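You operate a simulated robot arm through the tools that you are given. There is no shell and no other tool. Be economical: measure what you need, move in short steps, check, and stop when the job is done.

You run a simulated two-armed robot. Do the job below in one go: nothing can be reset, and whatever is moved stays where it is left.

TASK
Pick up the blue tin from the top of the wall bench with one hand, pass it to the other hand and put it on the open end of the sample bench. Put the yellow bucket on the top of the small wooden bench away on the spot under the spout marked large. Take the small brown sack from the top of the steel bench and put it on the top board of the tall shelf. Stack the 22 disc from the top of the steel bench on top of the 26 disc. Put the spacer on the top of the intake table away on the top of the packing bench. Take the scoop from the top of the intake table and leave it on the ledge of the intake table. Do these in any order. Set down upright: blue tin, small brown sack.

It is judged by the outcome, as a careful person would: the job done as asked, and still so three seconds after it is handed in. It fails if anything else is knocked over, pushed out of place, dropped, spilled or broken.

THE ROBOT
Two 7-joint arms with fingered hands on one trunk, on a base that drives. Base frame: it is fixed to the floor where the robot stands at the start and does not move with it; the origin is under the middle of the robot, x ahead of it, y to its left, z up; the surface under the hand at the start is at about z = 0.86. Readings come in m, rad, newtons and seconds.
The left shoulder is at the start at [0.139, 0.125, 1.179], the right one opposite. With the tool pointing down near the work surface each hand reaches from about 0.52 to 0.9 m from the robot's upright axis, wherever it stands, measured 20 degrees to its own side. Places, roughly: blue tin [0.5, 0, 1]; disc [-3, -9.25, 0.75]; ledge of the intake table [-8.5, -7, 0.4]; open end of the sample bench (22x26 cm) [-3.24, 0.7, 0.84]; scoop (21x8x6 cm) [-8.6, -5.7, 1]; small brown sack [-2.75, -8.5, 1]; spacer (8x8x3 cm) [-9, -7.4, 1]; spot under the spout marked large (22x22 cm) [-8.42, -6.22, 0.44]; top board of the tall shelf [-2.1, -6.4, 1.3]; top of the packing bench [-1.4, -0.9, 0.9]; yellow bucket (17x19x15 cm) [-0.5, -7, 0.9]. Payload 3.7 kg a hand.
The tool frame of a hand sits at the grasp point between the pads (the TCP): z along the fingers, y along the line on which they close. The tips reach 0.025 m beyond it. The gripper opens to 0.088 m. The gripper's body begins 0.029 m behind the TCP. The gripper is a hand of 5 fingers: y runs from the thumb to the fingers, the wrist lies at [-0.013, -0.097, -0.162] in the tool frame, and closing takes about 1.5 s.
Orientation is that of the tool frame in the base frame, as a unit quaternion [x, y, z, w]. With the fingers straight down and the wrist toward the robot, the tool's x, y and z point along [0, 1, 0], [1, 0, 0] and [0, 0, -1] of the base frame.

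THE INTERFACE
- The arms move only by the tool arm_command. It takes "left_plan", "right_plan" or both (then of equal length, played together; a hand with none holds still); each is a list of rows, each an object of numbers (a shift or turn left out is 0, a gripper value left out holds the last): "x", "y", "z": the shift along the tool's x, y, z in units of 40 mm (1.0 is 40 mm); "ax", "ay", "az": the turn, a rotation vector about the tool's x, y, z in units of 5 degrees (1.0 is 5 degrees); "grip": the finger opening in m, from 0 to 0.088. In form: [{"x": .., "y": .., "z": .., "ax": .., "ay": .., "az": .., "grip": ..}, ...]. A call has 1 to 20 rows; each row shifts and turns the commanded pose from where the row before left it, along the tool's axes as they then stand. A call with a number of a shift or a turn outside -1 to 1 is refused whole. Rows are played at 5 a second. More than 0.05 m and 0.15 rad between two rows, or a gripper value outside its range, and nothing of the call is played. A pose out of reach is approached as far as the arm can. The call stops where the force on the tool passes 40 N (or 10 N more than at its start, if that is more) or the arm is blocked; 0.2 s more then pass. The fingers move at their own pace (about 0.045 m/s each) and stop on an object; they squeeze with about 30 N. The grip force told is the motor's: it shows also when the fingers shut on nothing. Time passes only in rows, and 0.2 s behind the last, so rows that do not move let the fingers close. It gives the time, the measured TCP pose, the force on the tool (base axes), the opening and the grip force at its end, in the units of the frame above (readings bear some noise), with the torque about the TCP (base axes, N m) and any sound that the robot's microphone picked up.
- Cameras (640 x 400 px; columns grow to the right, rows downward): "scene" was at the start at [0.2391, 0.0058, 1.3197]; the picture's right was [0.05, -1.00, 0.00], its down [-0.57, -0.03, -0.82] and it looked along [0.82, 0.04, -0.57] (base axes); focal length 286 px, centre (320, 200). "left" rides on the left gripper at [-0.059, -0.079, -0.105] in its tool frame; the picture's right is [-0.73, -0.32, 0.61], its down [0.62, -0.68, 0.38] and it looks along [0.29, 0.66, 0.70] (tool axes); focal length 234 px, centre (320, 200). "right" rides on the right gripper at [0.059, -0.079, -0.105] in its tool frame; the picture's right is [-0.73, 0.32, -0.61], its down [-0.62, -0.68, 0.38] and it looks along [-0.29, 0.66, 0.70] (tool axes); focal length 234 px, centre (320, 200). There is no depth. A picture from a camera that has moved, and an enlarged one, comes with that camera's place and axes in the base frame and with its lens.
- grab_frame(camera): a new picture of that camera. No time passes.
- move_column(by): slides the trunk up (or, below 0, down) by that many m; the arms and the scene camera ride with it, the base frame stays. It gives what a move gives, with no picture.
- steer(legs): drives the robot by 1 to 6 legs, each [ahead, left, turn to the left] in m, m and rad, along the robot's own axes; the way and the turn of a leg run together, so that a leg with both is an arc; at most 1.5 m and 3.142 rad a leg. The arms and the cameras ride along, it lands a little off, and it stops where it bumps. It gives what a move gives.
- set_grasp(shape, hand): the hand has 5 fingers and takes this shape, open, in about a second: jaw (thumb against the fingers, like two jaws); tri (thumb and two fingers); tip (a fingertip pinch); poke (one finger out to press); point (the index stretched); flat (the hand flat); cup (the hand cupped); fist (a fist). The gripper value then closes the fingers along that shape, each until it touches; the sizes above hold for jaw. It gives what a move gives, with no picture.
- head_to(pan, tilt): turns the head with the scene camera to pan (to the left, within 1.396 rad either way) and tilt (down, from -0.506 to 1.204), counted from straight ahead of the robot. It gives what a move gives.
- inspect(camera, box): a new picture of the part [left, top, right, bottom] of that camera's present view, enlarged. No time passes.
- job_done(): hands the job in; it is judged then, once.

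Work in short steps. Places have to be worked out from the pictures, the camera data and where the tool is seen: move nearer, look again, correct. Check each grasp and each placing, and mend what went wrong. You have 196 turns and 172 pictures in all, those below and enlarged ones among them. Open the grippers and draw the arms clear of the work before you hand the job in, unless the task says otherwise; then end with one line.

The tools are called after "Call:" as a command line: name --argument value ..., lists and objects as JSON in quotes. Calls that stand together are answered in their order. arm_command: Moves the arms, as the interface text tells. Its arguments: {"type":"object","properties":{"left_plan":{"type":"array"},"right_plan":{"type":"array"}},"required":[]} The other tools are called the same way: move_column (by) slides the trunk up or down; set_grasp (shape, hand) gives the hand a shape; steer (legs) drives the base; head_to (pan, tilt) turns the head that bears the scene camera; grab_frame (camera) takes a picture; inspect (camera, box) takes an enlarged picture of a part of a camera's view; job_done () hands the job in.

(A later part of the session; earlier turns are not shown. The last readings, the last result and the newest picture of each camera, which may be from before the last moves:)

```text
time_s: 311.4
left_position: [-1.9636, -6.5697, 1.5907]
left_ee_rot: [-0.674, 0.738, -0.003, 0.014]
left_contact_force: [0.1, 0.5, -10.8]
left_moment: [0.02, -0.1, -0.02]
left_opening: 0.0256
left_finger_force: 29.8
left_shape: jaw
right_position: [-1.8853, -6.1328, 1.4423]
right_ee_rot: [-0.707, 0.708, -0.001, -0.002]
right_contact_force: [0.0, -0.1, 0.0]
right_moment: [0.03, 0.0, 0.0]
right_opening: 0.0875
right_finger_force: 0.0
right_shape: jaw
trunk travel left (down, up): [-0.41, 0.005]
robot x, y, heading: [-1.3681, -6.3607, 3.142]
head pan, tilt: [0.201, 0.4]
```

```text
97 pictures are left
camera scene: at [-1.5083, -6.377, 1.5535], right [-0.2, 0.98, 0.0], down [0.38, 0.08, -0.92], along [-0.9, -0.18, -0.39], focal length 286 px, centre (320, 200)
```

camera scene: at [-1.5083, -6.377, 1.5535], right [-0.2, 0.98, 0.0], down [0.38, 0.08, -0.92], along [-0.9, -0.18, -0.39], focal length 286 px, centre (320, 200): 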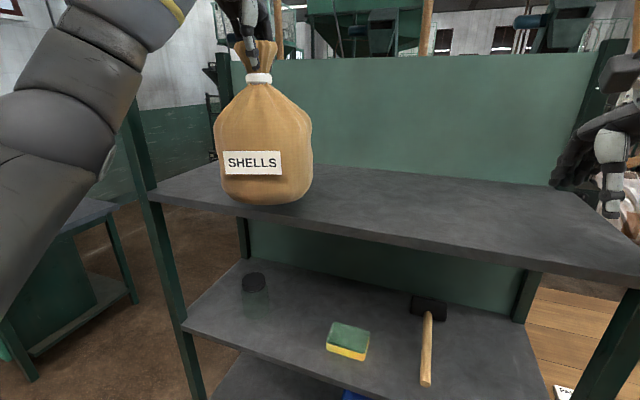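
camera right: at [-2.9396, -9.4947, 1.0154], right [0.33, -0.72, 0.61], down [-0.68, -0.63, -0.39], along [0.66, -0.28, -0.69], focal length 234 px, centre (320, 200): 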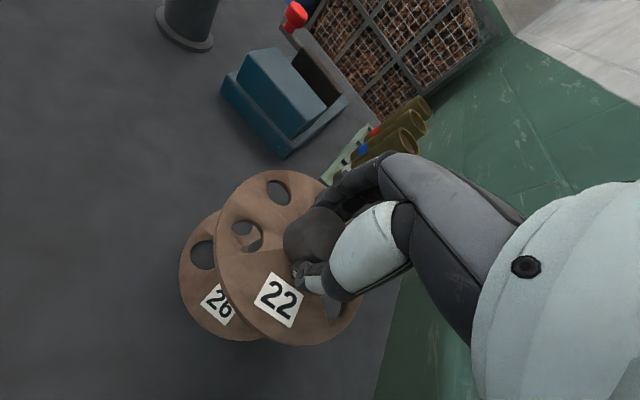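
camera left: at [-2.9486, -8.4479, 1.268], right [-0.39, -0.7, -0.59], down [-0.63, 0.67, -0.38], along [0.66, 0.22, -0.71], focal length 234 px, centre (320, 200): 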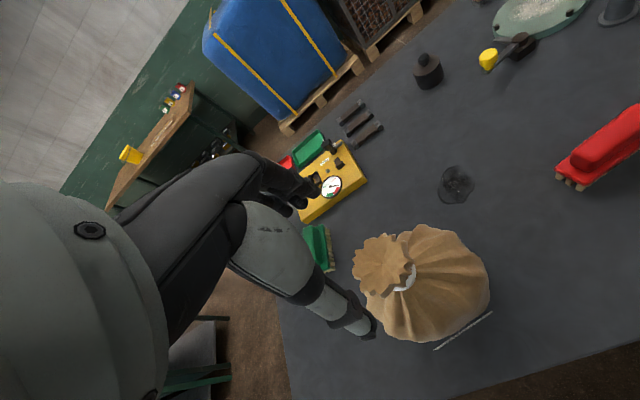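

The left forearm is close to the near-left post. I'll tuck the right hand inward and shift 0.14 m further right before I extend.

Call:
arm_command --right_plan '[{"x": 0.9}, {"x": 0.9}, {"x": 0.9}, {}]'

Call:
steer --legs '[[0, -0.14, 0]]'

Call:
arm_command --left_plan '[{"y": 0.8}, {"y": 0.8}, {"y": 0.8}, {"y": 0.8}, {"y": 0.8}, {"y": 0.8}, {"y": 0.4}, {}]'

Call:
grab_frame --camera "scene"

```text
time_s: 312.4
left_position: [-1.9615, -6.5686, 1.5916]
left_ee_rot: [-0.675, 0.738, -0.003, 0.014]
left_contact_force: [0.4, -1.1, -10.1]
left_moment: [-0.01, -0.16, 0.04]
left_opening: 0.0258
left_finger_force: 30.1
left_shape: jaw
right_position: [-1.8847, -6.2386, 1.4418]
right_ee_rot: [-0.706, 0.708, 0.0, -0.001]
right_contact_force: [-0.1, 0.6, 0.1]
right_moment: [-0.02, 0.03, 0.02]
right_opening: 0.0879
right_finger_force: 0.1
right_shape: jaw
trunk travel left (down, up): [-0.41, 0.005]
robot x, y, heading: [-1.375, -6.3589, 3.14]
head pan, tilt: [0.201, 0.4]
```

```text
time_s: 314.3
left_position: [-1.9617, -6.4289, 1.59]
left_ee_rot: [-0.675, 0.738, -0.003, 0.014]
left_contact_force: [0.2, -0.4, -10.7]
left_moment: [-0.03, -0.14, -0.02]
left_opening: 0.0262
left_finger_force: 29.5
left_shape: jaw
right_position: [-1.8834, -6.0982, 1.4419]
right_ee_rot: [0.708, -0.706, 0.001, 0.001]
right_contact_force: [-0.1, -0.3, -0.2]
right_moment: [-0.03, 0.01, 0.01]
right_opening: 0.0877
right_finger_force: 0.0
right_shape: jaw
trunk travel left (down, up): [-0.41, 0.005]
robot x, y, heading: [-1.3696, -6.221, 3.139]
head pan, tilt: [0.201, 0.4]
```

```text
time_s: 315.9
left_position: [-2.0715, -6.4149, 1.5635]
left_ee_rot: [-0.672, 0.741, 0.01, 0.001]
left_contact_force: [6.7, 0.9, 19.2]
left_moment: [0.03, -0.24, 0.0]
left_opening: 0.0267
left_finger_force: 29.7
left_shape: jaw
left hand out of reach, approached as far as the arm can: row 3, 4, 5, 6, 7
right_position: [-1.8811, -6.098, 1.4428]
right_ee_rot: [0.707, -0.707, -0.001, 0.002]
right_contact_force: [-0.9, -0.1, 0.2]
right_moment: [0.02, -0.04, 0.02]
right_opening: 0.0879
right_finger_force: 0.0
right_shape: jaw
trunk travel left (down, up): [-0.41, 0.005]
robot x, y, heading: [-1.3725, -6.2188, 3.139]
head pan, tilt: [0.201, 0.4]
stopped in row 8 (left hand): the force on the tool passed its limit at 46 N (the readings are from after the stop); the commanded pose is now the measured one
```

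```text
96 pictures are left
camera scene: at [-1.5042, -6.2345, 1.5539], right [-0.2, 0.98, 0.0], down [0.38, 0.08, -0.92], along [-0.9, -0.18, -0.39], focal length 286 px, centre (320, 200)
```

scene: 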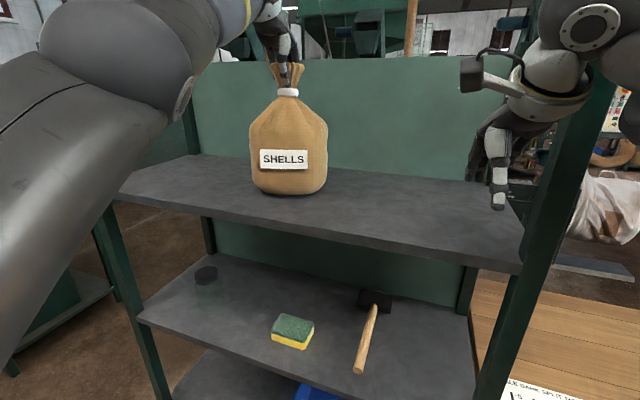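

The arm ran out of reach, sagged, and set the sack on the board near its edge. I'll lift it slightly, tuck the right hand further back, and then advance the base.

Call:
arm_command --left_plan '[{"z": -0.3, "y": -0.3}, {"z": -0.4, "y": -0.4}, {"z": -0.3, "y": -0.4}, {}, {}]' --right_plan '[{"y": -0.9}, {"y": -0.9}, {"y": -0.9}, {"x": 0.8}, {}]'

Call:
head_to --pan -0.15 --tilt 0.3

Call:
grab_frame --camera "scene"

```text
time_s: 317.1
left_position: [-2.0306, -6.4212, 1.5986]
left_ee_rot: [-0.673, 0.74, 0.005, 0.005]
left_contact_force: [1.3, -0.9, -9.9]
left_moment: [-0.09, -0.21, -0.01]
left_opening: 0.0265
left_finger_force: 30.2
left_shape: jaw
right_position: [-1.7734, -6.1301, 1.4412]
right_ee_rot: [-0.707, 0.707, 0.0, -0.001]
right_contact_force: [0.1, -0.2, 0.7]
right_moment: [-0.03, 0.03, -0.02]
right_opening: 0.0876
right_finger_force: 0.1
right_shape: jaw
trunk travel left (down, up): [-0.41, 0.005]
robot x, y, heading: [-1.3735, -6.2172, 3.141]
head pan, tilt: [0.201, 0.4]
```

```text
time_s: 317.9
left_position: [-2.0314, -6.4221, 1.5976]
left_ee_rot: [-0.672, 0.741, 0.005, 0.005]
left_contact_force: [-1.1, 0.6, -10.8]
left_moment: [0.01, -0.12, 0.02]
left_opening: 0.0267
left_finger_force: 30.6
left_shape: jaw
right_position: [-1.7767, -6.131, 1.4413]
right_ee_rot: [-0.707, 0.707, 0.001, -0.001]
right_contact_force: [0.5, -0.7, 0.1]
right_moment: [0.0, -0.01, 0.01]
right_opening: 0.0878
right_finger_force: 0.1
right_shape: jaw
trunk travel left (down, up): [-0.41, 0.005]
robot x, y, heading: [-1.3734, -6.2166, 3.142]
head pan, tilt: [-0.15, 0.3]
```

```text
95 pictures are left
camera scene: at [-1.5092, -6.2033, 1.5628], right [0.15, 0.99, 0.0], down [0.29, -0.04, -0.95], along [-0.94, 0.14, -0.3], focal length 286 px, centre (320, 200)
```

scene: 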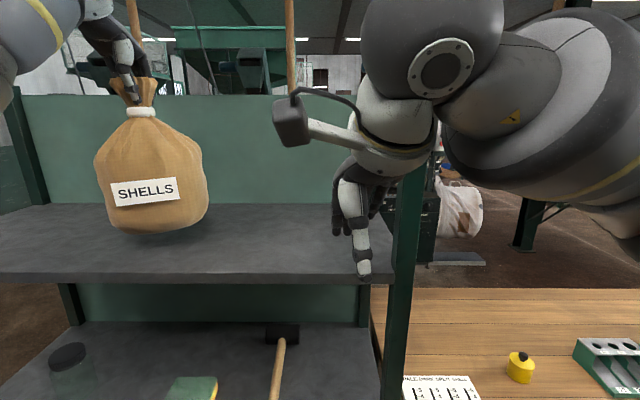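

Call:
steer --legs '[[0.11, 0, 0]]'

Call:
arm_command --left_plan '[{"z": 0.4}, {"z": 0.25}, {}]'

Call:
head_to --pan 0.2 --tilt 0.4

Call:
grab_frame --camera "scene"

```text
time_s: 319.1
left_position: [-2.1408, -6.4219, 1.5978]
left_ee_rot: [-0.673, 0.739, 0.006, 0.006]
left_contact_force: [-0.9, 0.8, -11.1]
left_moment: [0.0, -0.15, -0.01]
left_opening: 0.0265
left_finger_force: 30.1
left_shape: jaw
right_position: [-1.8858, -6.1303, 1.4413]
right_ee_rot: [-0.707, 0.708, 0.0, -0.001]
right_contact_force: [-0.7, 0.1, -0.1]
right_moment: [0.0, -0.01, 0.03]
right_opening: 0.0877
right_finger_force: 0.2
right_shape: jaw
trunk travel left (down, up): [-0.41, 0.005]
robot x, y, heading: [-1.4816, -6.2215, 3.138]
head pan, tilt: [-0.15, 0.3]
```

```text
time_s: 319.9
left_position: [-2.141, -6.4222, 1.5725]
left_ee_rot: [-0.673, 0.74, 0.004, 0.005]
left_contact_force: [-0.1, -0.5, -10.1]
left_moment: [0.01, -0.09, -0.01]
left_opening: 0.0263
left_finger_force: 30.0
left_shape: jaw
right_position: [-1.884, -6.1314, 1.4406]
right_ee_rot: [-0.707, 0.707, 0.0, -0.001]
right_contact_force: [-0.6, 0.3, -0.6]
right_moment: [-0.01, -0.02, -0.02]
right_opening: 0.0878
right_finger_force: 0.0
right_shape: jaw
trunk travel left (down, up): [-0.41, 0.005]
robot x, y, heading: [-1.4824, -6.2167, 3.144]
head pan, tilt: [-0.15, 0.3]
```

```text
time_s: 320.7
left_position: [-2.1413, -6.4221, 1.5724]
left_ee_rot: [-0.673, 0.74, 0.004, 0.006]
left_contact_force: [-0.1, -0.5, -11.1]
left_moment: [0.03, -0.13, -0.02]
left_opening: 0.0264
left_finger_force: 29.4
left_shape: jaw
right_position: [-1.8845, -6.1305, 1.441]
right_ee_rot: [-0.707, 0.708, 0.0, -0.001]
right_contact_force: [0.3, 0.4, -0.3]
right_moment: [0.02, -0.01, 0.0]
right_opening: 0.0877
right_finger_force: 0.1
right_shape: jaw
trunk travel left (down, up): [-0.41, 0.005]
robot x, y, heading: [-1.4841, -6.2176, 3.139]
head pan, tilt: [0.201, 0.4]
```

```text
94 pictures are left
camera scene: at [-1.6167, -6.2354, 1.5536], right [-0.2, 0.98, 0.0], down [0.38, 0.08, -0.92], along [-0.9, -0.18, -0.39], focal length 286 px, centre (320, 200)
```

scene: 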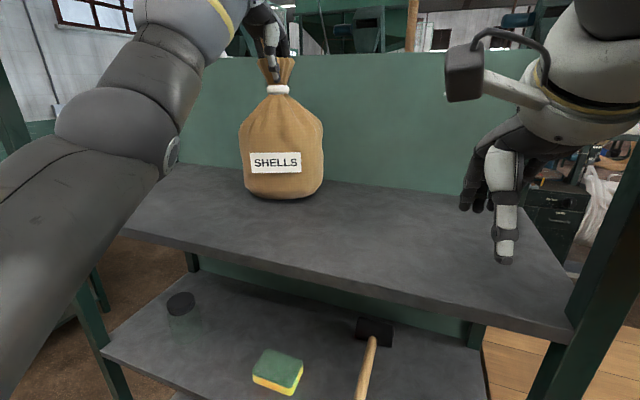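

Nearly down with no contact yet. I'll lower in small steps until the board carries the weight.

Call:
arm_command --left_plan '[{"z": 0.2}, {}]'

Call:
arm_command --left_plan '[{"z": 0.2}, {}]'

Call:
arm_command --left_plan '[{"z": 0.15}, {}]'

```text
time_s: 321.3
left_position: [-2.1414, -6.4213, 1.5654]
left_ee_rot: [-0.673, 0.74, 0.005, 0.004]
left_contact_force: [-0.1, 2.2, -4.9]
left_moment: [0.01, 0.01, -0.02]
left_opening: 0.0261
left_finger_force: 30.2
left_shape: jaw
right_position: [-1.8836, -6.1311, 1.441]
right_ee_rot: [0.707, -0.707, 0.001, 0.001]
right_contact_force: [0.0, 0.2, 0.1]
right_moment: [0.01, 0.01, 0.01]
right_opening: 0.0878
right_finger_force: 0.1
right_shape: jaw
trunk travel left (down, up): [-0.41, 0.005]
robot x, y, heading: [-1.4836, -6.2177, 3.136]
head pan, tilt: [0.201, 0.4]
```

```text
time_s: 321.9
left_position: [-2.1357, -6.4173, 1.5611]
left_ee_rot: [-0.672, 0.741, 0.008, 0.001]
left_contact_force: [3.3, 8.6, 20.1]
left_moment: [0.16, 0.34, -0.17]
left_opening: 0.0271
left_finger_force: 29.8
left_shape: jaw
right_position: [-1.8812, -6.1271, 1.4424]
right_ee_rot: [0.707, -0.707, 0.0, 0.003]
right_contact_force: [0.0, -1.0, -0.1]
right_moment: [-0.01, 0.03, 0.0]
right_opening: 0.0878
right_finger_force: 0.0
right_shape: jaw
trunk travel left (down, up): [-0.41, 0.005]
robot x, y, heading: [-1.4851, -6.2178, 3.143]
head pan, tilt: [0.201, 0.4]
```

```text
time_s: 322.5
left_position: [-2.1342, -6.4173, 1.558]
left_ee_rot: [-0.672, 0.741, 0.011, -0.001]
left_contact_force: [-0.3, 7.9, 38.1]
left_moment: [0.25, 0.63, -0.23]
left_opening: 0.0286
left_finger_force: 29.9
left_shape: jaw
right_position: [-1.8802, -6.128, 1.4432]
right_ee_rot: [0.707, -0.707, 0.0, 0.004]
right_contact_force: [0.0, 0.2, 0.2]
right_moment: [0.0, -0.02, -0.04]
right_opening: 0.0879
right_finger_force: 0.1
right_shape: jaw
trunk travel left (down, up): [-0.41, 0.005]
robot x, y, heading: [-1.4809, -6.2206, 3.141]
head pan, tilt: [0.201, 0.4]
```

The board carries the sack. I'll ease up 5 mm, open, and raise the hand straight.

Call:
arm_command --left_plan '[{"z": -0.15}, {"grip": 0.05}, {"grip": 0.088}, {"grip": 0.088}, {"grip": 0.088}]'

Call:
arm_command --left_plan '[{"z": -0.4}, {"z": -0.4}, {"z": -0.4}, {"z": -0.4}, {}]'

Call:
grab_frame --camera "scene"

```text
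time_s: 323.7
left_position: [-2.1395, -6.4219, 1.5567]
left_ee_rot: [-0.673, 0.74, 0.004, 0.005]
left_contact_force: [-2.1, 0.7, -0.9]
left_moment: [-0.01, -0.02, 0.05]
left_opening: 0.0878
left_finger_force: 0.2
left_shape: jaw
right_position: [-1.8849, -6.1305, 1.4417]
right_ee_rot: [-0.707, 0.707, -0.001, -0.001]
right_contact_force: [-0.5, -1.1, 0.7]
right_moment: [-0.01, -0.01, -0.04]
right_opening: 0.0878
right_finger_force: 0.1
right_shape: jaw
trunk travel left (down, up): [-0.41, 0.005]
robot x, y, heading: [-1.4825, -6.2172, 3.14]
head pan, tilt: [0.201, 0.4]
```

```text
time_s: 324.9
left_position: [-2.1395, -6.4235, 1.6206]
left_ee_rot: [-0.672, 0.74, 0.005, 0.005]
left_contact_force: [-0.7, -0.3, 0.9]
left_moment: [0.01, -0.01, 0.01]
left_opening: 0.0874
left_finger_force: 0.0
left_shape: jaw
right_position: [-1.885, -6.1324, 1.441]
right_ee_rot: [-0.707, 0.707, 0.0, -0.002]
right_contact_force: [0.9, -0.6, 0.5]
right_moment: [-0.01, -0.03, -0.01]
right_opening: 0.0877
right_finger_force: 0.1
right_shape: jaw
trunk travel left (down, up): [-0.41, 0.005]
robot x, y, heading: [-1.4891, -6.2188, 3.135]
head pan, tilt: [0.201, 0.4]
```

```text
93 pictures are left
camera scene: at [-1.6165, -6.2358, 1.5536], right [-0.2, 0.98, 0.0], down [0.38, 0.08, -0.92], along [-0.9, -0.18, -0.39], focal length 286 px, centre (320, 200)
```

scene: 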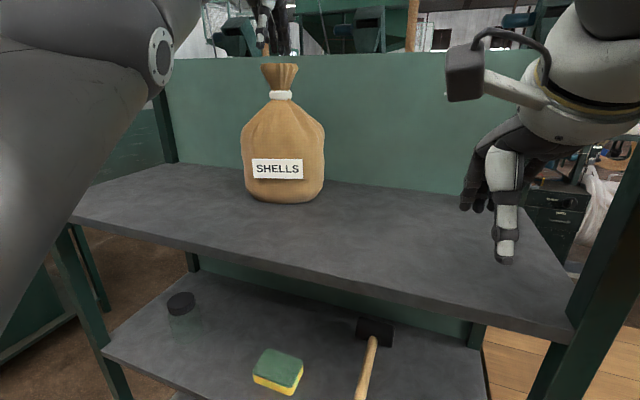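

The sack stands upright on the top board. I'll raise the hand a little more, back straight out, and check.

Call:
arm_command --left_plan '[{"z": -0.4}, {"z": -0.3}, {}]'

Call:
steer --legs '[[-0.4, 0, 0]]'

Call:
grab_frame --camera "scene"

```text
time_s: 325.7
left_position: [-2.1262, -6.4256, 1.6391]
left_ee_rot: [-0.673, 0.74, 0.005, 0.006]
left_contact_force: [0.0, 0.1, -0.5]
left_moment: [-0.01, 0.0, -0.01]
left_opening: 0.0876
left_finger_force: 0.0
left_shape: jaw
left hand out of reach, approached as far as the arm can: row 1, 2
right_position: [-1.8845, -6.1316, 1.4414]
right_ee_rot: [0.707, -0.707, 0.0, 0.001]
right_contact_force: [-0.1, -0.4, -0.5]
right_moment: [-0.01, 0.0, 0.01]
right_opening: 0.0878
right_finger_force: 0.1
right_shape: jaw
trunk travel left (down, up): [-0.41, 0.005]
robot x, y, heading: [-1.4823, -6.215, 3.138]
head pan, tilt: [0.201, 0.4]
```

```text
time_s: 328.2
left_position: [-1.7309, -6.425, 1.6383]
left_ee_rot: [-0.672, 0.74, 0.005, 0.006]
left_contact_force: [0.5, 0.4, -0.6]
left_moment: [0.03, -0.03, -0.02]
left_opening: 0.0876
left_finger_force: 0.0
left_shape: jaw
right_position: [-1.4871, -6.1317, 1.4422]
right_ee_rot: [-0.706, 0.708, 0.0, -0.001]
right_contact_force: [0.2, 0.0, -0.1]
right_moment: [0.01, -0.03, 0.0]
right_opening: 0.0878
right_finger_force: 0.0
right_shape: jaw
trunk travel left (down, up): [-0.41, 0.005]
robot x, y, heading: [-1.0888, -6.2164, 3.143]
head pan, tilt: [0.201, 0.4]
```

```text
92 pictures are left
camera scene: at [-1.2192, -6.2358, 1.5537], right [-0.2, 0.98, 0.0], down [0.38, 0.08, -0.92], along [-0.9, -0.18, -0.39], focal length 286 px, centre (320, 200)
```

scene: 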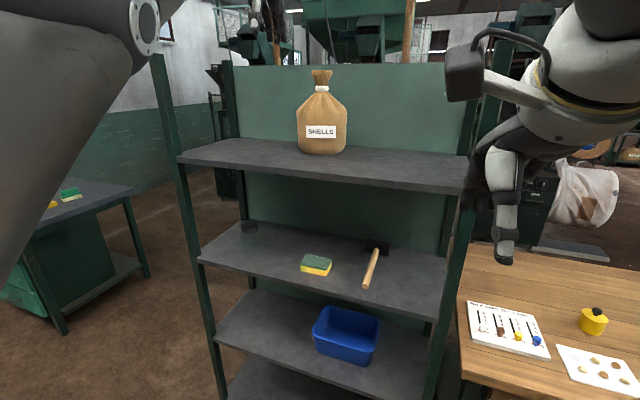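

The sack stands centred on the top board. Now I'll lower the trunk and left hand, turn around, and face the small wooden bench with the bucket.

Call:
move_column --by -0.21

Call:
arm_command --left_plan '[{"y": -0.8, "z": 0.5}, {"y": -0.8, "z": 0.5}, {"y": -0.8, "z": 0.5}, {"z": 0.9}, {"z": 0.9}, {"z": 0.9}, {"x": 0.5}, {}]' --right_plan '[{"x": -0.8, "y": 0.6}, {"x": -0.8, "y": 0.6}, {"x": -0.8, "y": 0.6}, {"x": -0.5, "y": 0.6}, {}, {}, {}, {}]'

Call:
steer --legs '[[0, 0, 1.57], [0.65, 0, 0], [0, 0, 1.57]]'

Call:
head_to --pan 0.0 --tilt 0.6

Call:
grab_frame --camera "scene"

```text
time_s: 330.5
left_position: [-1.8592, -6.424, 1.2497]
left_ee_rot: [-0.667, 0.731, -0.091, 0.111]
left_contact_force: [0.2, -0.3, 0.4]
left_moment: [0.0, 0.03, -0.02]
left_opening: 0.0876
left_finger_force: 0.1
left_shape: jaw
right_position: [-1.4885, -6.1304, 1.2329]
right_ee_rot: [-0.706, 0.709, -0.002, -0.001]
right_contact_force: [0.4, -0.9, 0.2]
right_moment: [-0.02, -0.02, -0.01]
right_opening: 0.0879
right_finger_force: 0.0
right_shape: jaw
trunk travel left (down, up): [-0.2, 0.215]
robot x, y, heading: [-1.0894, -6.2162, 3.14]
head pan, tilt: [0.201, 0.4]
```

```text
time_s: 332.3
left_position: [-1.8866, -6.4576, 1.1716]
left_ee_rot: [-0.666, 0.731, -0.093, 0.112]
left_contact_force: [-0.4, 0.2, 0.0]
left_moment: [-0.02, 0.01, -0.01]
left_opening: 0.0876
left_finger_force: 0.1
left_shape: jaw
left hand out of reach, approached as far as the arm can: row 1, 2, 3, 4, 5, 6
right_position: [-1.583, -6.0139, 1.2331]
right_ee_rot: [-0.706, 0.708, 0.001, -0.001]
right_contact_force: [-0.4, 0.4, 0.0]
right_moment: [0.0, 0.01, 0.01]
right_opening: 0.0878
right_finger_force: 0.1
right_shape: jaw
trunk travel left (down, up): [-0.2, 0.215]
robot x, y, heading: [-1.0845, -6.2175, 3.14]
head pan, tilt: [0.201, 0.4]
```

```text
time_s: 343.6
left_position: [-0.2872, -6.6167, 1.172]
left_ee_rot: [0.726, 0.672, -0.112, -0.091]
left_contact_force: [-0.3, 0.0, 0.1]
left_moment: [0.0, 0.01, 0.03]
left_opening: 0.0878
left_finger_force: 0.0
left_shape: jaw
right_position: [-0.5826, -7.0644, 1.2324]
right_ee_rot: [0.701, 0.713, 0.002, 0.0]
right_contact_force: [-0.4, -0.3, 0.4]
right_moment: [0.01, 0.0, -0.01]
right_opening: 0.0878
right_finger_force: 0.0
right_shape: jaw
trunk travel left (down, up): [-0.2, 0.215]
robot x, y, heading: [-1.0823, -6.8709, 0.015]
head pan, tilt: [0.201, 0.4]
```

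```text
time_s: 344.3
left_position: [-0.2864, -6.6162, 1.171]
left_ee_rot: [0.725, 0.673, -0.112, -0.092]
left_contact_force: [0.5, -0.2, -0.1]
left_moment: [0.01, -0.03, 0.01]
left_opening: 0.0877
left_finger_force: 0.1
left_shape: jaw
right_position: [-0.5833, -7.0659, 1.2313]
right_ee_rot: [0.701, 0.713, 0.002, 0.0]
right_contact_force: [0.4, -0.8, 0.4]
right_moment: [0.0, 0.0, -0.03]
right_opening: 0.0877
right_finger_force: 0.1
right_shape: jaw
trunk travel left (down, up): [-0.2, 0.215]
robot x, y, heading: [-1.0847, -6.8687, 0.015]
head pan, tilt: [0.0, 0.6]
```

```text
91 pictures are left
camera scene: at [-0.8434, -6.8647, 1.3202], right [0.02, -1.0, 0.0], down [-0.56, -0.01, -0.83], along [0.83, 0.01, -0.56], focal length 286 px, centre (320, 200)
```

scene: 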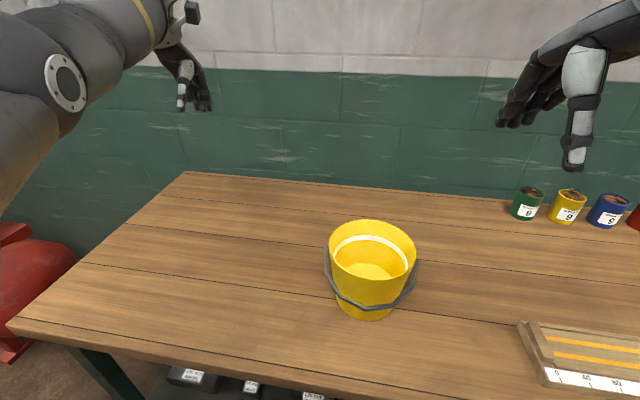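

The left arm drifted to a tilted pose when the trunk moved, and I'll fix that later. I'll zoom in on the bucket to choose a rim grip clear of the handle.

Call:
inspect --camera "scene" --box '[290, 190, 450, 340]'

Call:
grab_frame --camera "right"

```text
2.67 times, centred on (370, 265) of scene
camera zoom: at [-0.8434, -6.8647, 1.3202], right [0.02, -1.0, 0.0], down [-0.56, -0.01, -0.83], along [0.83, 0.01, -0.56], focal length 764 px, centre (187, 27)
```

zoom: 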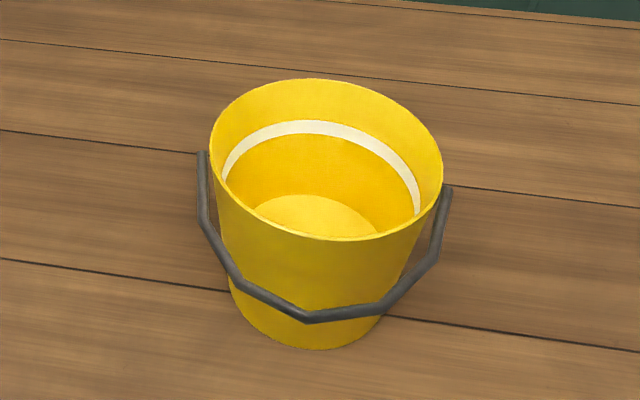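

```text
89 pictures are left
camera right: at [-0.6633, -7.0088, 1.3372], right [0.33, -0.72, 0.61], down [-0.67, -0.63, -0.39], along [0.66, -0.28, -0.69], focal length 234 px, centre (320, 200)
```

right: 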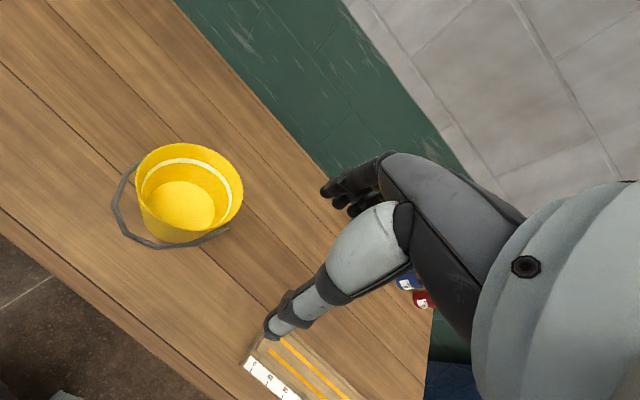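

The bucket is empty. Its rim centre triangulates to (-0.472, -6.953, 0.962), so the near rim is at x≈-0.541. I'll pinch the near rim with the right hand: back up 0.1 m and move above it.

Call:
steer --legs '[[-0.1, 0, 0]]'

Call:
arm_command --right_plan '[{"y": 0.7, "x": 0.6}, {"y": 0.7, "x": 0.6}, {"y": 0.7, "x": 0.6}, {"y": 0.7, "x": 0.6}, {"y": 0.7, "x": 0.6}, {"z": 1}, {"z": 1}, {"z": 1}, {"z": 1}, {}]'

Call:
grab_frame --camera "scene"

Call:
grab_frame --camera "right"

```text
time_s: 345.5
left_position: [-0.3872, -6.6189, 1.1704]
left_ee_rot: [0.726, 0.672, -0.113, -0.091]
left_contact_force: [-0.3, 0.4, -0.2]
left_moment: [0.0, 0.01, -0.01]
left_opening: 0.0879
left_finger_force: 0.0
left_shape: jaw
right_position: [-0.683, -7.0674, 1.2319]
right_ee_rot: [0.701, 0.713, 0.001, 0.0]
right_contact_force: [-1.1, -0.4, 0.6]
right_moment: [-0.02, -0.03, 0.0]
right_opening: 0.0877
right_finger_force: 0.0
right_shape: jaw
trunk travel left (down, up): [-0.2, 0.215]
robot x, y, heading: [-1.1839, -6.8711, 0.015]
head pan, tilt: [0.0, 0.6]
```

```text
time_s: 347.7
left_position: [-0.3871, -6.6191, 1.1716]
left_ee_rot: [0.725, 0.673, -0.113, -0.091]
left_contact_force: [0.4, 0.2, 0.3]
left_moment: [-0.02, -0.02, 0.0]
left_opening: 0.0876
left_finger_force: 0.0
left_shape: jaw
right_position: [-0.5447, -6.9445, 1.0728]
right_ee_rot: [0.702, 0.712, 0.002, 0.001]
right_contact_force: [-0.2, 0.1, -0.3]
right_moment: [0.0, -0.01, 0.01]
right_opening: 0.0877
right_finger_force: 0.1
right_shape: jaw
trunk travel left (down, up): [-0.2, 0.215]
robot x, y, heading: [-1.1823, -6.8735, 0.018]
head pan, tilt: [0.0, 0.6]
```

```text
88 pictures are left
camera scene: at [-0.9434, -6.8661, 1.3203], right [0.02, -1.0, 0.0], down [-0.56, -0.01, -0.83], along [0.83, 0.01, -0.56], focal length 286 px, centre (320, 200)
```

scene: 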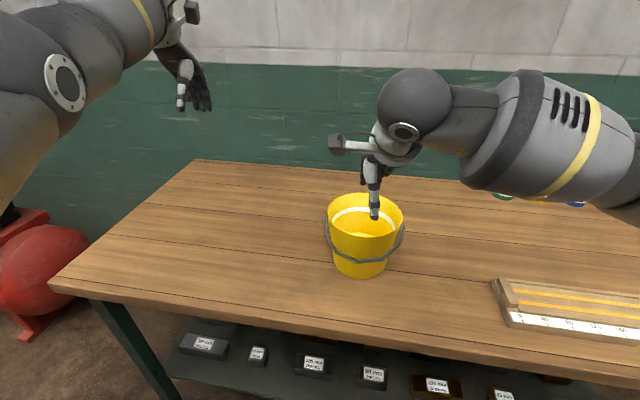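

```text
87 pictures are left
camera right: at [-0.6255, -6.8876, 1.1774], right [0.33, -0.72, 0.61], down [-0.67, -0.63, -0.39], along [0.66, -0.28, -0.69], focal length 234 px, centre (320, 200)
```

right: 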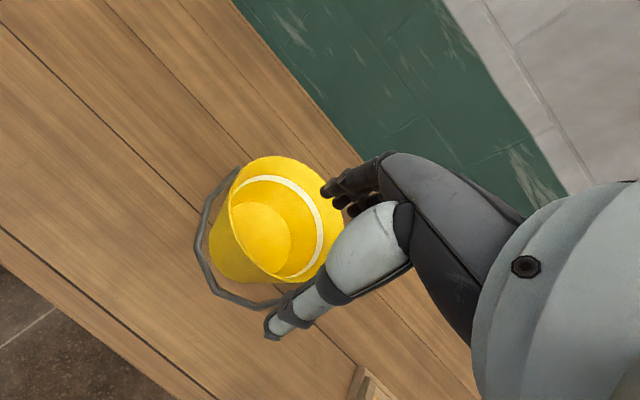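

The rim position is confirmed. I'll lower so the thumb is outside and the fingers inside the near wall, then close.

Call:
arm_command --right_plan '[{"z": 1}, {"z": 1}, {"z": 0.7}, {"z": 0.3}, {}]'

Call:
inspect --camera "scene" --box '[300, 130, 440, 290]'

Call:
grab_frame --camera "right"

```text
time_s: 348.9
left_position: [-0.3875, -6.6184, 1.1705]
left_ee_rot: [0.726, 0.673, -0.113, -0.091]
left_contact_force: [0.3, 0.9, 0.5]
left_moment: [-0.01, 0.02, 0.02]
left_opening: 0.0879
left_finger_force: 0.1
left_shape: jaw
right_position: [-0.5452, -6.944, 0.9523]
right_ee_rot: [0.702, 0.712, 0.001, 0.001]
right_contact_force: [0.2, 0.3, -0.9]
right_moment: [0.0, -0.02, 0.0]
right_opening: 0.0878
right_finger_force: 0.1
right_shape: jaw
trunk travel left (down, up): [-0.2, 0.215]
robot x, y, heading: [-1.1852, -6.8737, 0.014]
head pan, tilt: [0.0, 0.6]
```

```text
2.50 times, centred on (370, 210) of scene
camera zoom: at [-0.943, -6.8662, 1.3202], right [0.02, -1.0, 0.0], down [-0.56, -0.01, -0.83], along [0.82, 0.01, -0.56], focal length 716 px, centre (195, 175)
```

zoom: 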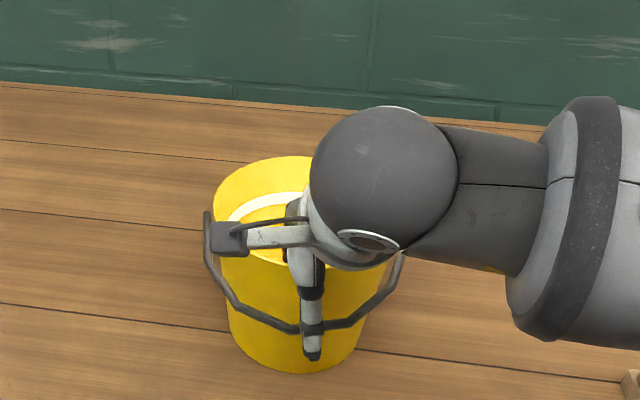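

```text
85 pictures are left
camera right: at [-0.6246, -6.8873, 1.0566], right [0.33, -0.72, 0.61], down [-0.67, -0.63, -0.39], along [0.66, -0.28, -0.7], focal length 234 px, centre (320, 200)
```

right: 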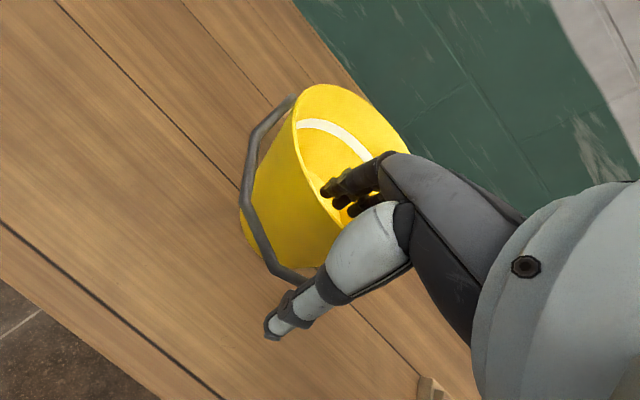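

The thumb tip is near the handle's level, so I'll raise 1 cm before closing on the rim.

Call:
arm_command --right_plan '[{"z": -0.28}, {"grip": 0.06}, {"grip": 0.03}, {"grip": 0}, {"grip": 0}, {"grip": 0}, {"grip": 0}, {"grip": 0}, {"grip": 0}, {"grip": 0}]'

Call:
inspect --camera "scene" --box '[300, 130, 440, 290]'

Call:
grab_frame --camera "right"

```text
time_s: 351.1
left_position: [-0.3873, -6.6166, 1.1718]
left_ee_rot: [0.726, 0.672, -0.112, -0.092]
left_contact_force: [0.4, -0.1, -1.3]
left_moment: [0.02, -0.02, -0.04]
left_opening: 0.0876
left_finger_force: 0.1
left_shape: jaw
right_position: [-0.5447, -6.9437, 0.9623]
right_ee_rot: [0.702, 0.712, 0.001, -0.001]
right_contact_force: [0.5, 0.0, 0.0]
right_moment: [0.01, -0.02, 0.06]
right_opening: 0.0001
right_finger_force: 29.9
right_shape: jaw
trunk travel left (down, up): [-0.2, 0.215]
robot x, y, heading: [-1.1828, -6.8708, 0.018]
head pan, tilt: [0.0, 0.6]
```

```text
2.50 times, centred on (370, 210) of scene
camera zoom: at [-0.9429, -6.8662, 1.3201], right [0.02, -1.0, 0.0], down [-0.56, -0.01, -0.83], along [0.82, 0.01, -0.56], focal length 716 px, centre (195, 175)
```

zoom: 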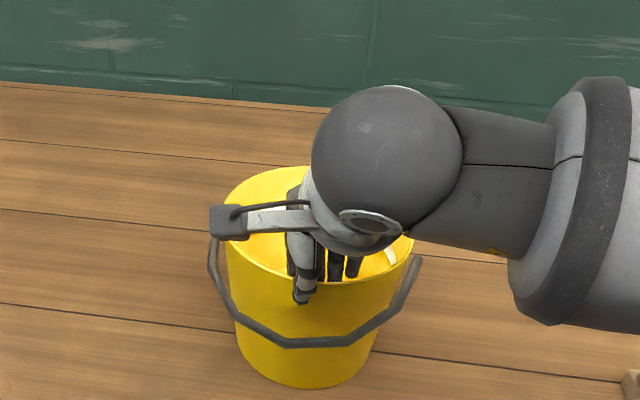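

```text
83 pictures are left
camera right: at [-0.6244, -6.8869, 1.0681], right [0.33, -0.72, 0.61], down [-0.67, -0.63, -0.39], along [0.66, -0.28, -0.7], focal length 234 px, centre (320, 200)
```

right: 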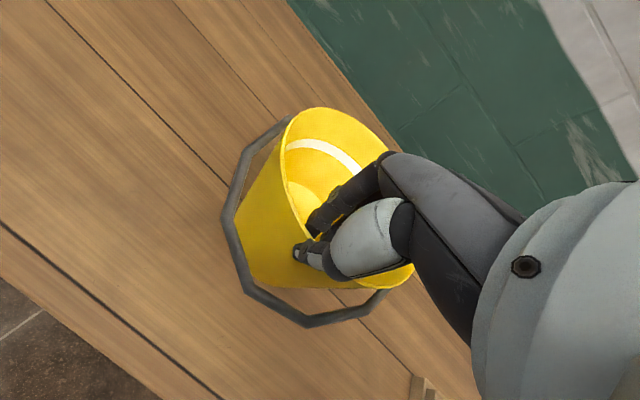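

The fingers look pinched on the thin rim wall. I'll test with a small lift.

Call:
arm_command --right_plan '[{"z": -0.3}, {"z": -0.4}, {"z": -0.5}, {}]'

Call:
inspect --camera "scene" --box '[280, 110, 460, 300]'

```text
time_s: 352.1
left_position: [-0.3868, -6.6187, 1.1709]
left_ee_rot: [0.726, 0.673, -0.112, -0.092]
left_contact_force: [0.0, 0.2, 0.4]
left_moment: [-0.01, 0.01, -0.01]
left_opening: 0.0878
left_finger_force: 0.1
left_shape: jaw
right_position: [-0.5441, -6.9445, 1.0114]
right_ee_rot: [0.701, 0.713, 0.002, 0.0]
right_contact_force: [0.2, -0.4, -1.7]
right_moment: [0.06, 0.06, -0.02]
right_opening: 0.0
right_finger_force: 30.2
right_shape: jaw
trunk travel left (down, up): [-0.2, 0.215]
robot x, y, heading: [-1.1805, -6.8733, 0.018]
head pan, tilt: [0.0, 0.6]
```

```text
2.11 times, centred on (370, 205) of scene
camera zoom: at [-0.9425, -6.8663, 1.32], right [0.02, -1.0, 0.0], down [-0.57, -0.01, -0.82], along [0.82, 0.01, -0.57], focal length 603 px, centre (215, 190)
```

zoom: 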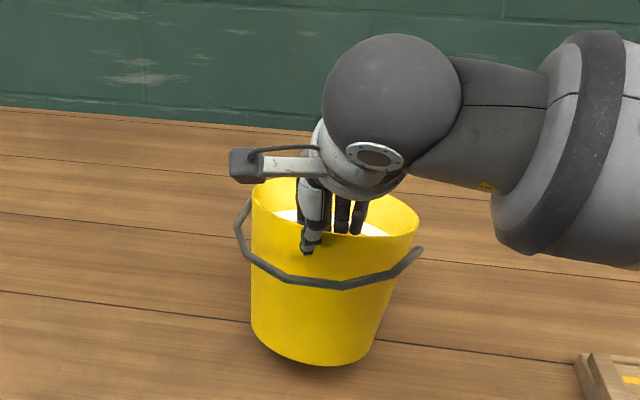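

The bucket lifts cleanly at about 0.2 kg. I'll raise it further and try to draw the left hand back in.

Call:
arm_command --right_plan '[{"z": -0.8}, {"z": -0.8}, {"z": -0.8}, {"z": -0.8}, {}, {}, {}, {}]' --left_plan '[{"z": -0.5}, {"z": -0.5}, {"y": -0.8}, {"y": -0.8}, {"y": -0.8}, {"y": -0.8}, {"y": -0.8}, {}]'

Call:
grab_frame --camera "scene"

```text
time_s: 353.9
left_position: [-0.4443, -6.5891, 1.2951]
left_ee_rot: [0.726, 0.673, -0.113, -0.092]
left_contact_force: [0.8, 1.1, 0.1]
left_moment: [-0.03, 0.0, 0.05]
left_opening: 0.0876
left_finger_force: 0.0
left_shape: jaw
left hand out of reach, approached as far as the arm can: row 1, 2, 3, 4, 5, 6, 7
right_position: [-0.5441, -6.9439, 1.1379]
right_ee_rot: [0.702, 0.712, 0.002, 0.0]
right_contact_force: [0.6, 1.7, -1.9]
right_moment: [0.02, 0.06, 0.0]
right_opening: 0.0
right_finger_force: 30.3
right_shape: jaw
trunk travel left (down, up): [-0.2, 0.215]
robot x, y, heading: [-1.1845, -6.8711, 0.016]
head pan, tilt: [0.0, 0.6]
```

```text
81 pictures are left
camera scene: at [-0.9422, -6.8663, 1.3199], right [0.02, -1.0, 0.0], down [-0.57, -0.01, -0.82], along [0.82, 0.01, -0.57], focal length 286 px, centre (320, 200)
```

scene: 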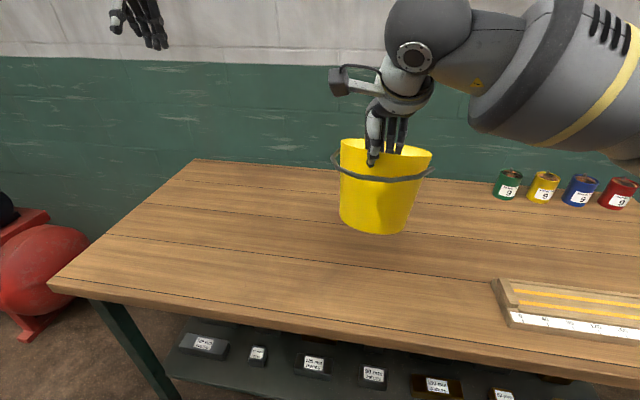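

The left arm is wedged in its far posture again. I'll unwind it the way that worked before: through the side orientation near the centre, high.

Call:
arm_command --left_plan '[{"ay": -1}, {"ay": -1}, {"ay": -1}, {"ay": -1}, {"ay": -1}, {"ay": -1}, {"ay": -1}, {"ay": -1}, {"ay": -1}, {"ay": -1}, {"ay": -1}, {"ay": -1}, {"ay": -1}, {"ay": -1}, {"y": -0.9}, {"y": -0.9}, {"y": -0.9}, {"y": -0.9}, {"y": -0.9}, {"y": -0.9}]'

Call:
grab_frame --camera "scene"

```text
time_s: 358.1
left_position: [-0.6526, -6.5733, 1.3553]
left_ee_rot: [0.531, 0.603, -0.508, 0.312]
left_contact_force: [0.0, -0.5, -0.1]
left_moment: [0.01, 0.01, 0.01]
left_opening: 0.0878
left_finger_force: 0.0
left_shape: jaw
left hand out of reach, approached as far as the arm can: row 3
right_position: [-0.5453, -6.9452, 1.1396]
right_ee_rot: [0.702, 0.713, 0.002, 0.0]
right_contact_force: [-0.2, -0.2, -1.8]
right_moment: [0.03, 0.06, 0.01]
right_opening: 0.0
right_finger_force: 30.2
right_shape: jaw
trunk travel left (down, up): [-0.2, 0.215]
robot x, y, heading: [-1.1814, -6.8725, 0.021]
head pan, tilt: [0.0, 0.6]
```

```text
80 pictures are left
camera scene: at [-0.9438, -6.866, 1.3204], right [0.02, -1.0, 0.0], down [-0.56, -0.01, -0.83], along [0.83, 0.01, -0.56], focal length 286 px, centre (320, 200)
```

scene: 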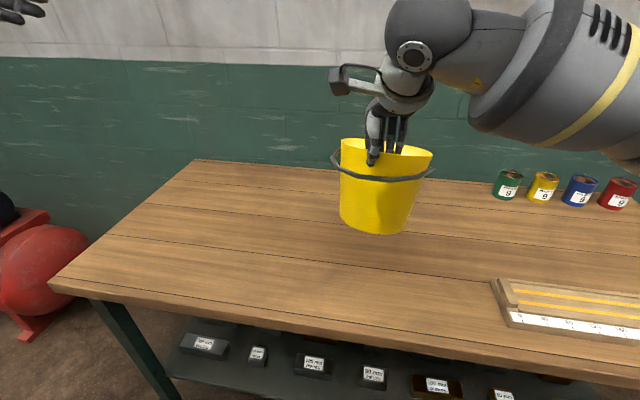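

Compact now. I'll rotate the left hand back toward fingers-down in place.

Call:
arm_command --left_plan '[{"ay": 1}, {"ay": 1}, {"ay": 1}, {"ay": 1}, {"ay": 1}, {"ay": 1}, {"ay": 1}, {"ay": 1}, {"ay": 1}, {"ay": 1}, {"ay": 1}, {"ay": 1}, {}]'

```text
time_s: 360.9
left_position: [-0.6507, -6.5703, 1.3551]
left_ee_rot: [0.713, 0.678, -0.175, -0.032]
left_contact_force: [0.6, 0.4, 0.5]
left_moment: [-0.03, 0.02, -0.01]
left_opening: 0.0877
left_finger_force: 0.1
left_shape: jaw
right_position: [-0.5448, -6.9434, 1.1377]
right_ee_rot: [0.702, 0.713, 0.0, 0.0]
right_contact_force: [-0.7, -0.1, -2.6]
right_moment: [0.01, 0.07, 0.02]
right_opening: 0.0002
right_finger_force: 30.2
right_shape: jaw
trunk travel left (down, up): [-0.2, 0.215]
robot x, y, heading: [-1.1818, -6.8698, 0.013]
head pan, tilt: [0.0, 0.6]
```

The left hand is compact enough now. I'll turn around to face west, go past the shelf's south end at y≈-7.6, and look west for a way through the machines.

Call:
steer --legs '[[-0.1, 0, 0], [0, 0, -1.57], [0.6, 0, 0], [0, 0.0, -1.58]]'

Call:
grab_frame --camera "scene"

```text
time_s: 372.7
left_position: [-1.8072, -7.773, 1.3547]
left_ee_rot: [-0.675, 0.716, -0.033, 0.175]
left_contact_force: [0.1, -0.8, 0.4]
left_moment: [-0.02, 0.03, 0.02]
left_opening: 0.0879
left_finger_force: 0.0
left_shape: jaw
right_position: [-1.9136, -7.3988, 1.1393]
right_ee_rot: [0.711, -0.704, 0.001, 0.001]
right_contact_force: [0.5, 0.4, -1.6]
right_moment: [0.0, -0.08, -0.01]
right_opening: 0.0
right_finger_force: 30.0
right_shape: jaw
trunk travel left (down, up): [-0.2, 0.215]
robot x, y, heading: [-1.2763, -7.4741, -3.137]
head pan, tilt: [0.0, 0.6]
```

```text
79 pictures are left
camera scene: at [-1.5153, -7.4786, 1.3201], right [-0.01, 1.0, 0.0], down [0.57, 0.0, -0.82], along [-0.82, -0.01, -0.57], focal length 286 px, centre (320, 200)
```

scene: 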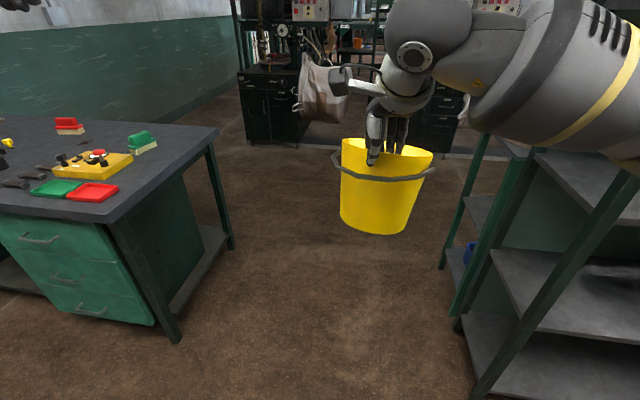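

Call:
steer --legs '[[0, 0.14, 0], [1.2, 0, 0], [1.1, 0, 0]]'

Call:
head_to --pan 0.35 --tilt 0.3

Call:
grab_frame --camera "scene"

```text
time_s: 385.5
left_position: [-4.102, -7.939, 1.3543]
left_ee_rot: [-0.676, 0.715, -0.033, 0.175]
left_contact_force: [0.1, -0.8, -0.1]
left_moment: [-0.02, 0.0, 0.0]
left_opening: 0.0878
left_finger_force: 0.2
left_shape: jaw
right_position: [-4.2088, -7.5665, 1.1407]
right_ee_rot: [0.71, -0.704, 0.0, 0.001]
right_contact_force: [-0.5, -0.2, -2.7]
right_moment: [-0.03, -0.08, 0.0]
right_opening: 0.0
right_finger_force: 30.3
right_shape: jaw
trunk travel left (down, up): [-0.2, 0.215]
robot x, y, heading: [-3.5722, -7.6433, -3.136]
head pan, tilt: [0.0, 0.6]
```

```text
time_s: 386.3
left_position: [-4.1011, -7.9408, 1.3548]
left_ee_rot: [-0.675, 0.716, -0.033, 0.175]
left_contact_force: [-0.1, 0.1, -0.1]
left_moment: [0.0, 0.0, 0.0]
left_opening: 0.0876
left_finger_force: 0.0
left_shape: jaw
right_position: [-4.2078, -7.5654, 1.1393]
right_ee_rot: [0.711, -0.703, 0.0, 0.001]
right_contact_force: [-0.4, 0.1, -0.9]
right_moment: [-0.05, -0.1, -0.01]
right_opening: 0.0
right_finger_force: 29.3
right_shape: jaw
trunk travel left (down, up): [-0.2, 0.215]
robot x, y, heading: [-3.5701, -7.645, -3.134]
head pan, tilt: [0.351, 0.3]
```

```text
78 pictures are left
camera scene: at [-3.8088, -7.6764, 1.3475], right [-0.35, 0.94, 0.0], down [0.28, 0.1, -0.95], along [-0.89, -0.34, -0.3], focal length 286 px, centre (320, 200)
```

scene: 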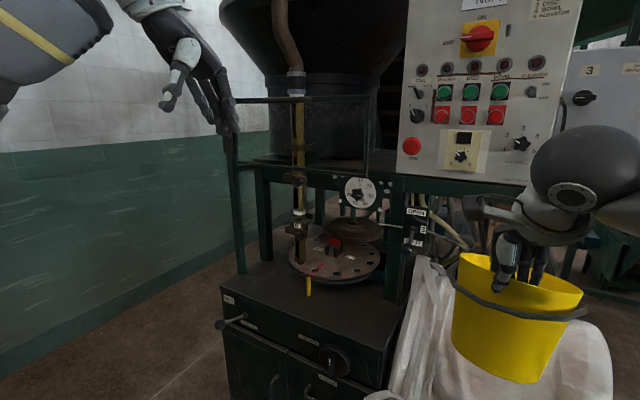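

We're right up against a machine, so I'll back slightly. A passage about 1.4 m wide runs along the south wall (y −8.35…−9.75), so I'll strafe to y≈-9.0 and look west along it.

Call:
steer --legs '[[-0.1, 0, 0], [0, 1.35, 0]]'

Call:
head_to --pan 0.0 --tilt 0.3

Call:
grab_frame --camera "scene"

```text
time_s: 399.0
left_position: [-3.9836, -9.2806, 1.3563]
left_ee_rot: [-0.678, 0.713, -0.033, 0.175]
left_contact_force: [0.1, -0.4, -0.4]
left_moment: [0.0, 0.02, -0.01]
left_opening: 0.0878
left_finger_force: 0.0
left_shape: jaw
right_position: [-4.0926, -8.9089, 1.1391]
right_ee_rot: [0.712, -0.702, 0.0, 0.001]
right_contact_force: [-0.6, -0.5, -1.7]
right_moment: [-0.04, -0.02, 0.0]
right_opening: 0.0001
right_finger_force: 29.8
right_shape: jaw
trunk travel left (down, up): [-0.2, 0.215]
robot x, y, heading: [-3.4515, -8.9834, -3.124]
head pan, tilt: [0.351, 0.3]
```

```text
time_s: 399.8
left_position: [-3.9844, -9.2813, 1.3553]
left_ee_rot: [-0.678, 0.713, -0.032, 0.175]
left_contact_force: [0.0, -0.2, 0.0]
left_moment: [0.03, 0.01, 0.01]
left_opening: 0.0879
left_finger_force: 0.1
left_shape: jaw
right_position: [-4.0918, -8.9095, 1.1398]
right_ee_rot: [0.713, -0.702, 0.0, 0.001]
right_contact_force: [-0.9, -0.6, -1.6]
right_moment: [-0.02, -0.07, 0.02]
right_opening: 0.0001
right_finger_force: 30.6
right_shape: jaw
trunk travel left (down, up): [-0.2, 0.215]
robot x, y, heading: [-3.4563, -8.98, -3.124]
head pan, tilt: [0.0, 0.3]
```

```text
77 pictures are left
camera scene: at [-3.6985, -8.9846, 1.3476], right [-0.02, 1.0, 0.0], down [0.3, 0.0, -0.96], along [-0.96, -0.01, -0.3], focal length 286 px, centre (320, 200)
```

scene: 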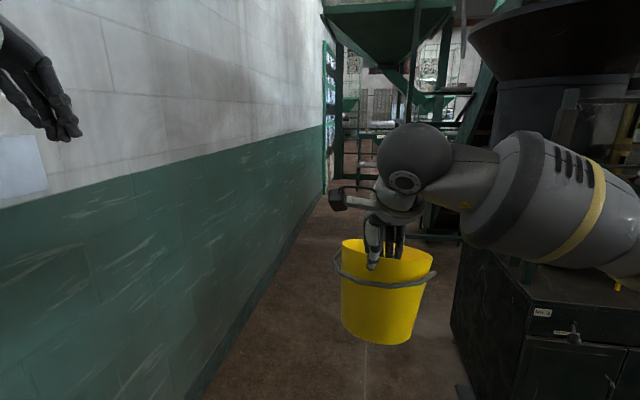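

The passage continues west to about x=-8. I'll shift 8 cm away from the machine and advance 1.5 m, then look again.

Call:
steer --legs '[[0, 0.06, -0.02], [1.5, 0, 0]]'

Call:
head_to --pan -0.3 --tilt 0.25

Call:
grab_frame --camera "scene"

```text
time_s: 407.5
left_position: [-5.446, -9.3016, 1.3661]
left_ee_rot: [-0.67, 0.723, -0.035, 0.165]
left_contact_force: [0.2, 1.4, 0.5]
left_moment: [0.05, 0.02, 0.01]
left_opening: 0.0879
left_finger_force: 0.1
left_shape: jaw
right_position: [-5.5466, -8.9323, 1.1425]
right_ee_rot: [-0.705, 0.709, -0.002, -0.006]
right_contact_force: [-0.3, 0.0, -1.2]
right_moment: [-0.06, -0.07, 0.01]
right_opening: 0.0
right_finger_force: 30.2
right_shape: jaw
trunk travel left (down, up): [-0.2, 0.215]
robot x, y, heading: [-4.9214, -9.0314, 3.132]
head pan, tilt: [0.0, 0.3]
stopped in leg 2: the robot was blocked; the commanded pose is now the measured one
```

```text
time_s: 408.3
left_position: [-5.4459, -9.3017, 1.3628]
left_ee_rot: [-0.671, 0.722, -0.036, 0.167]
left_contact_force: [-0.2, 0.3, 0.1]
left_moment: [-0.01, 0.01, 0.03]
left_opening: 0.0877
left_finger_force: 0.2
left_shape: jaw
right_position: [-5.5485, -8.9325, 1.1426]
right_ee_rot: [-0.705, 0.709, -0.002, -0.008]
right_contact_force: [0.1, -0.3, -1.1]
right_moment: [-0.01, -0.02, 0.01]
right_opening: 0.0002
right_finger_force: 30.4
right_shape: jaw
trunk travel left (down, up): [-0.2, 0.215]
robot x, y, heading: [-4.9186, -9.0267, 3.135]
head pan, tilt: [-0.3, 0.25]
```

```text
76 pictures are left
camera scene: at [-5.1506, -8.9862, 1.3536], right [0.3, 0.95, -0.01], down [0.23, -0.09, -0.97], along [-0.93, 0.29, -0.24], focal length 286 px, centre (320, 200)
```

scene: 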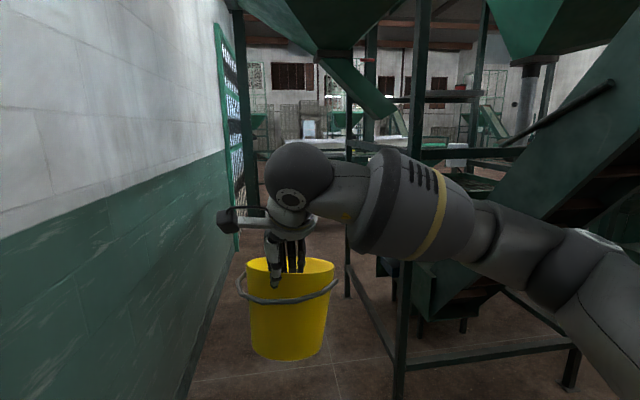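

The left elbow seems to have brushed the wall. I'll shift 0.1 m right and go on in a shorter leg.

Call:
steer --legs '[[0, -0.11, 0.005], [0.7, 0, 0]]'

Call:
grab_frame --camera "scene"

```text
time_s: 413.4
left_position: [-6.1377, -9.1931, 1.365]
left_ee_rot: [-0.672, 0.722, -0.033, 0.164]
left_contact_force: [0.4, 0.4, -0.2]
left_moment: [0.03, 0.0, 0.01]
left_opening: 0.0879
left_finger_force: 0.2
left_shape: jaw
right_position: [-6.2408, -8.8237, 1.1425]
right_ee_rot: [-0.706, 0.708, -0.002, -0.005]
right_contact_force: [0.1, 0.0, -1.7]
right_moment: [-0.01, 0.0, 0.01]
right_opening: 0.0001
right_finger_force: 30.0
right_shape: jaw
trunk travel left (down, up): [-0.2, 0.215]
robot x, y, heading: [-5.6133, -8.919, 3.141]
head pan, tilt: [-0.3, 0.25]
stopped in leg 2: the robot was blocked; the commanded pose is now the measured one
```

```text
75 pictures are left
camera scene: at [-5.8436, -8.8772, 1.3537], right [0.3, 0.95, -0.01], down [0.23, -0.08, -0.97], along [-0.93, 0.29, -0.24], focal length 286 px, centre (320, 200)
```

scene: 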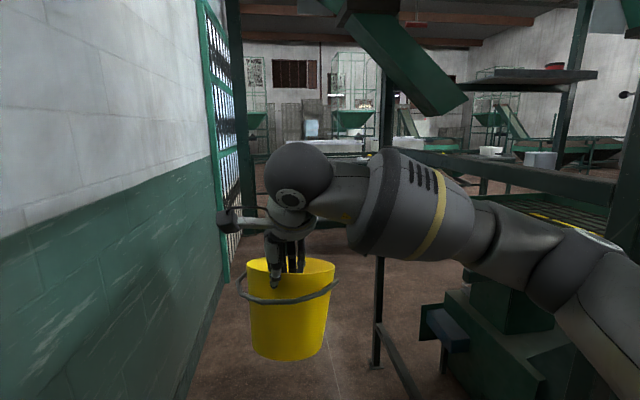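

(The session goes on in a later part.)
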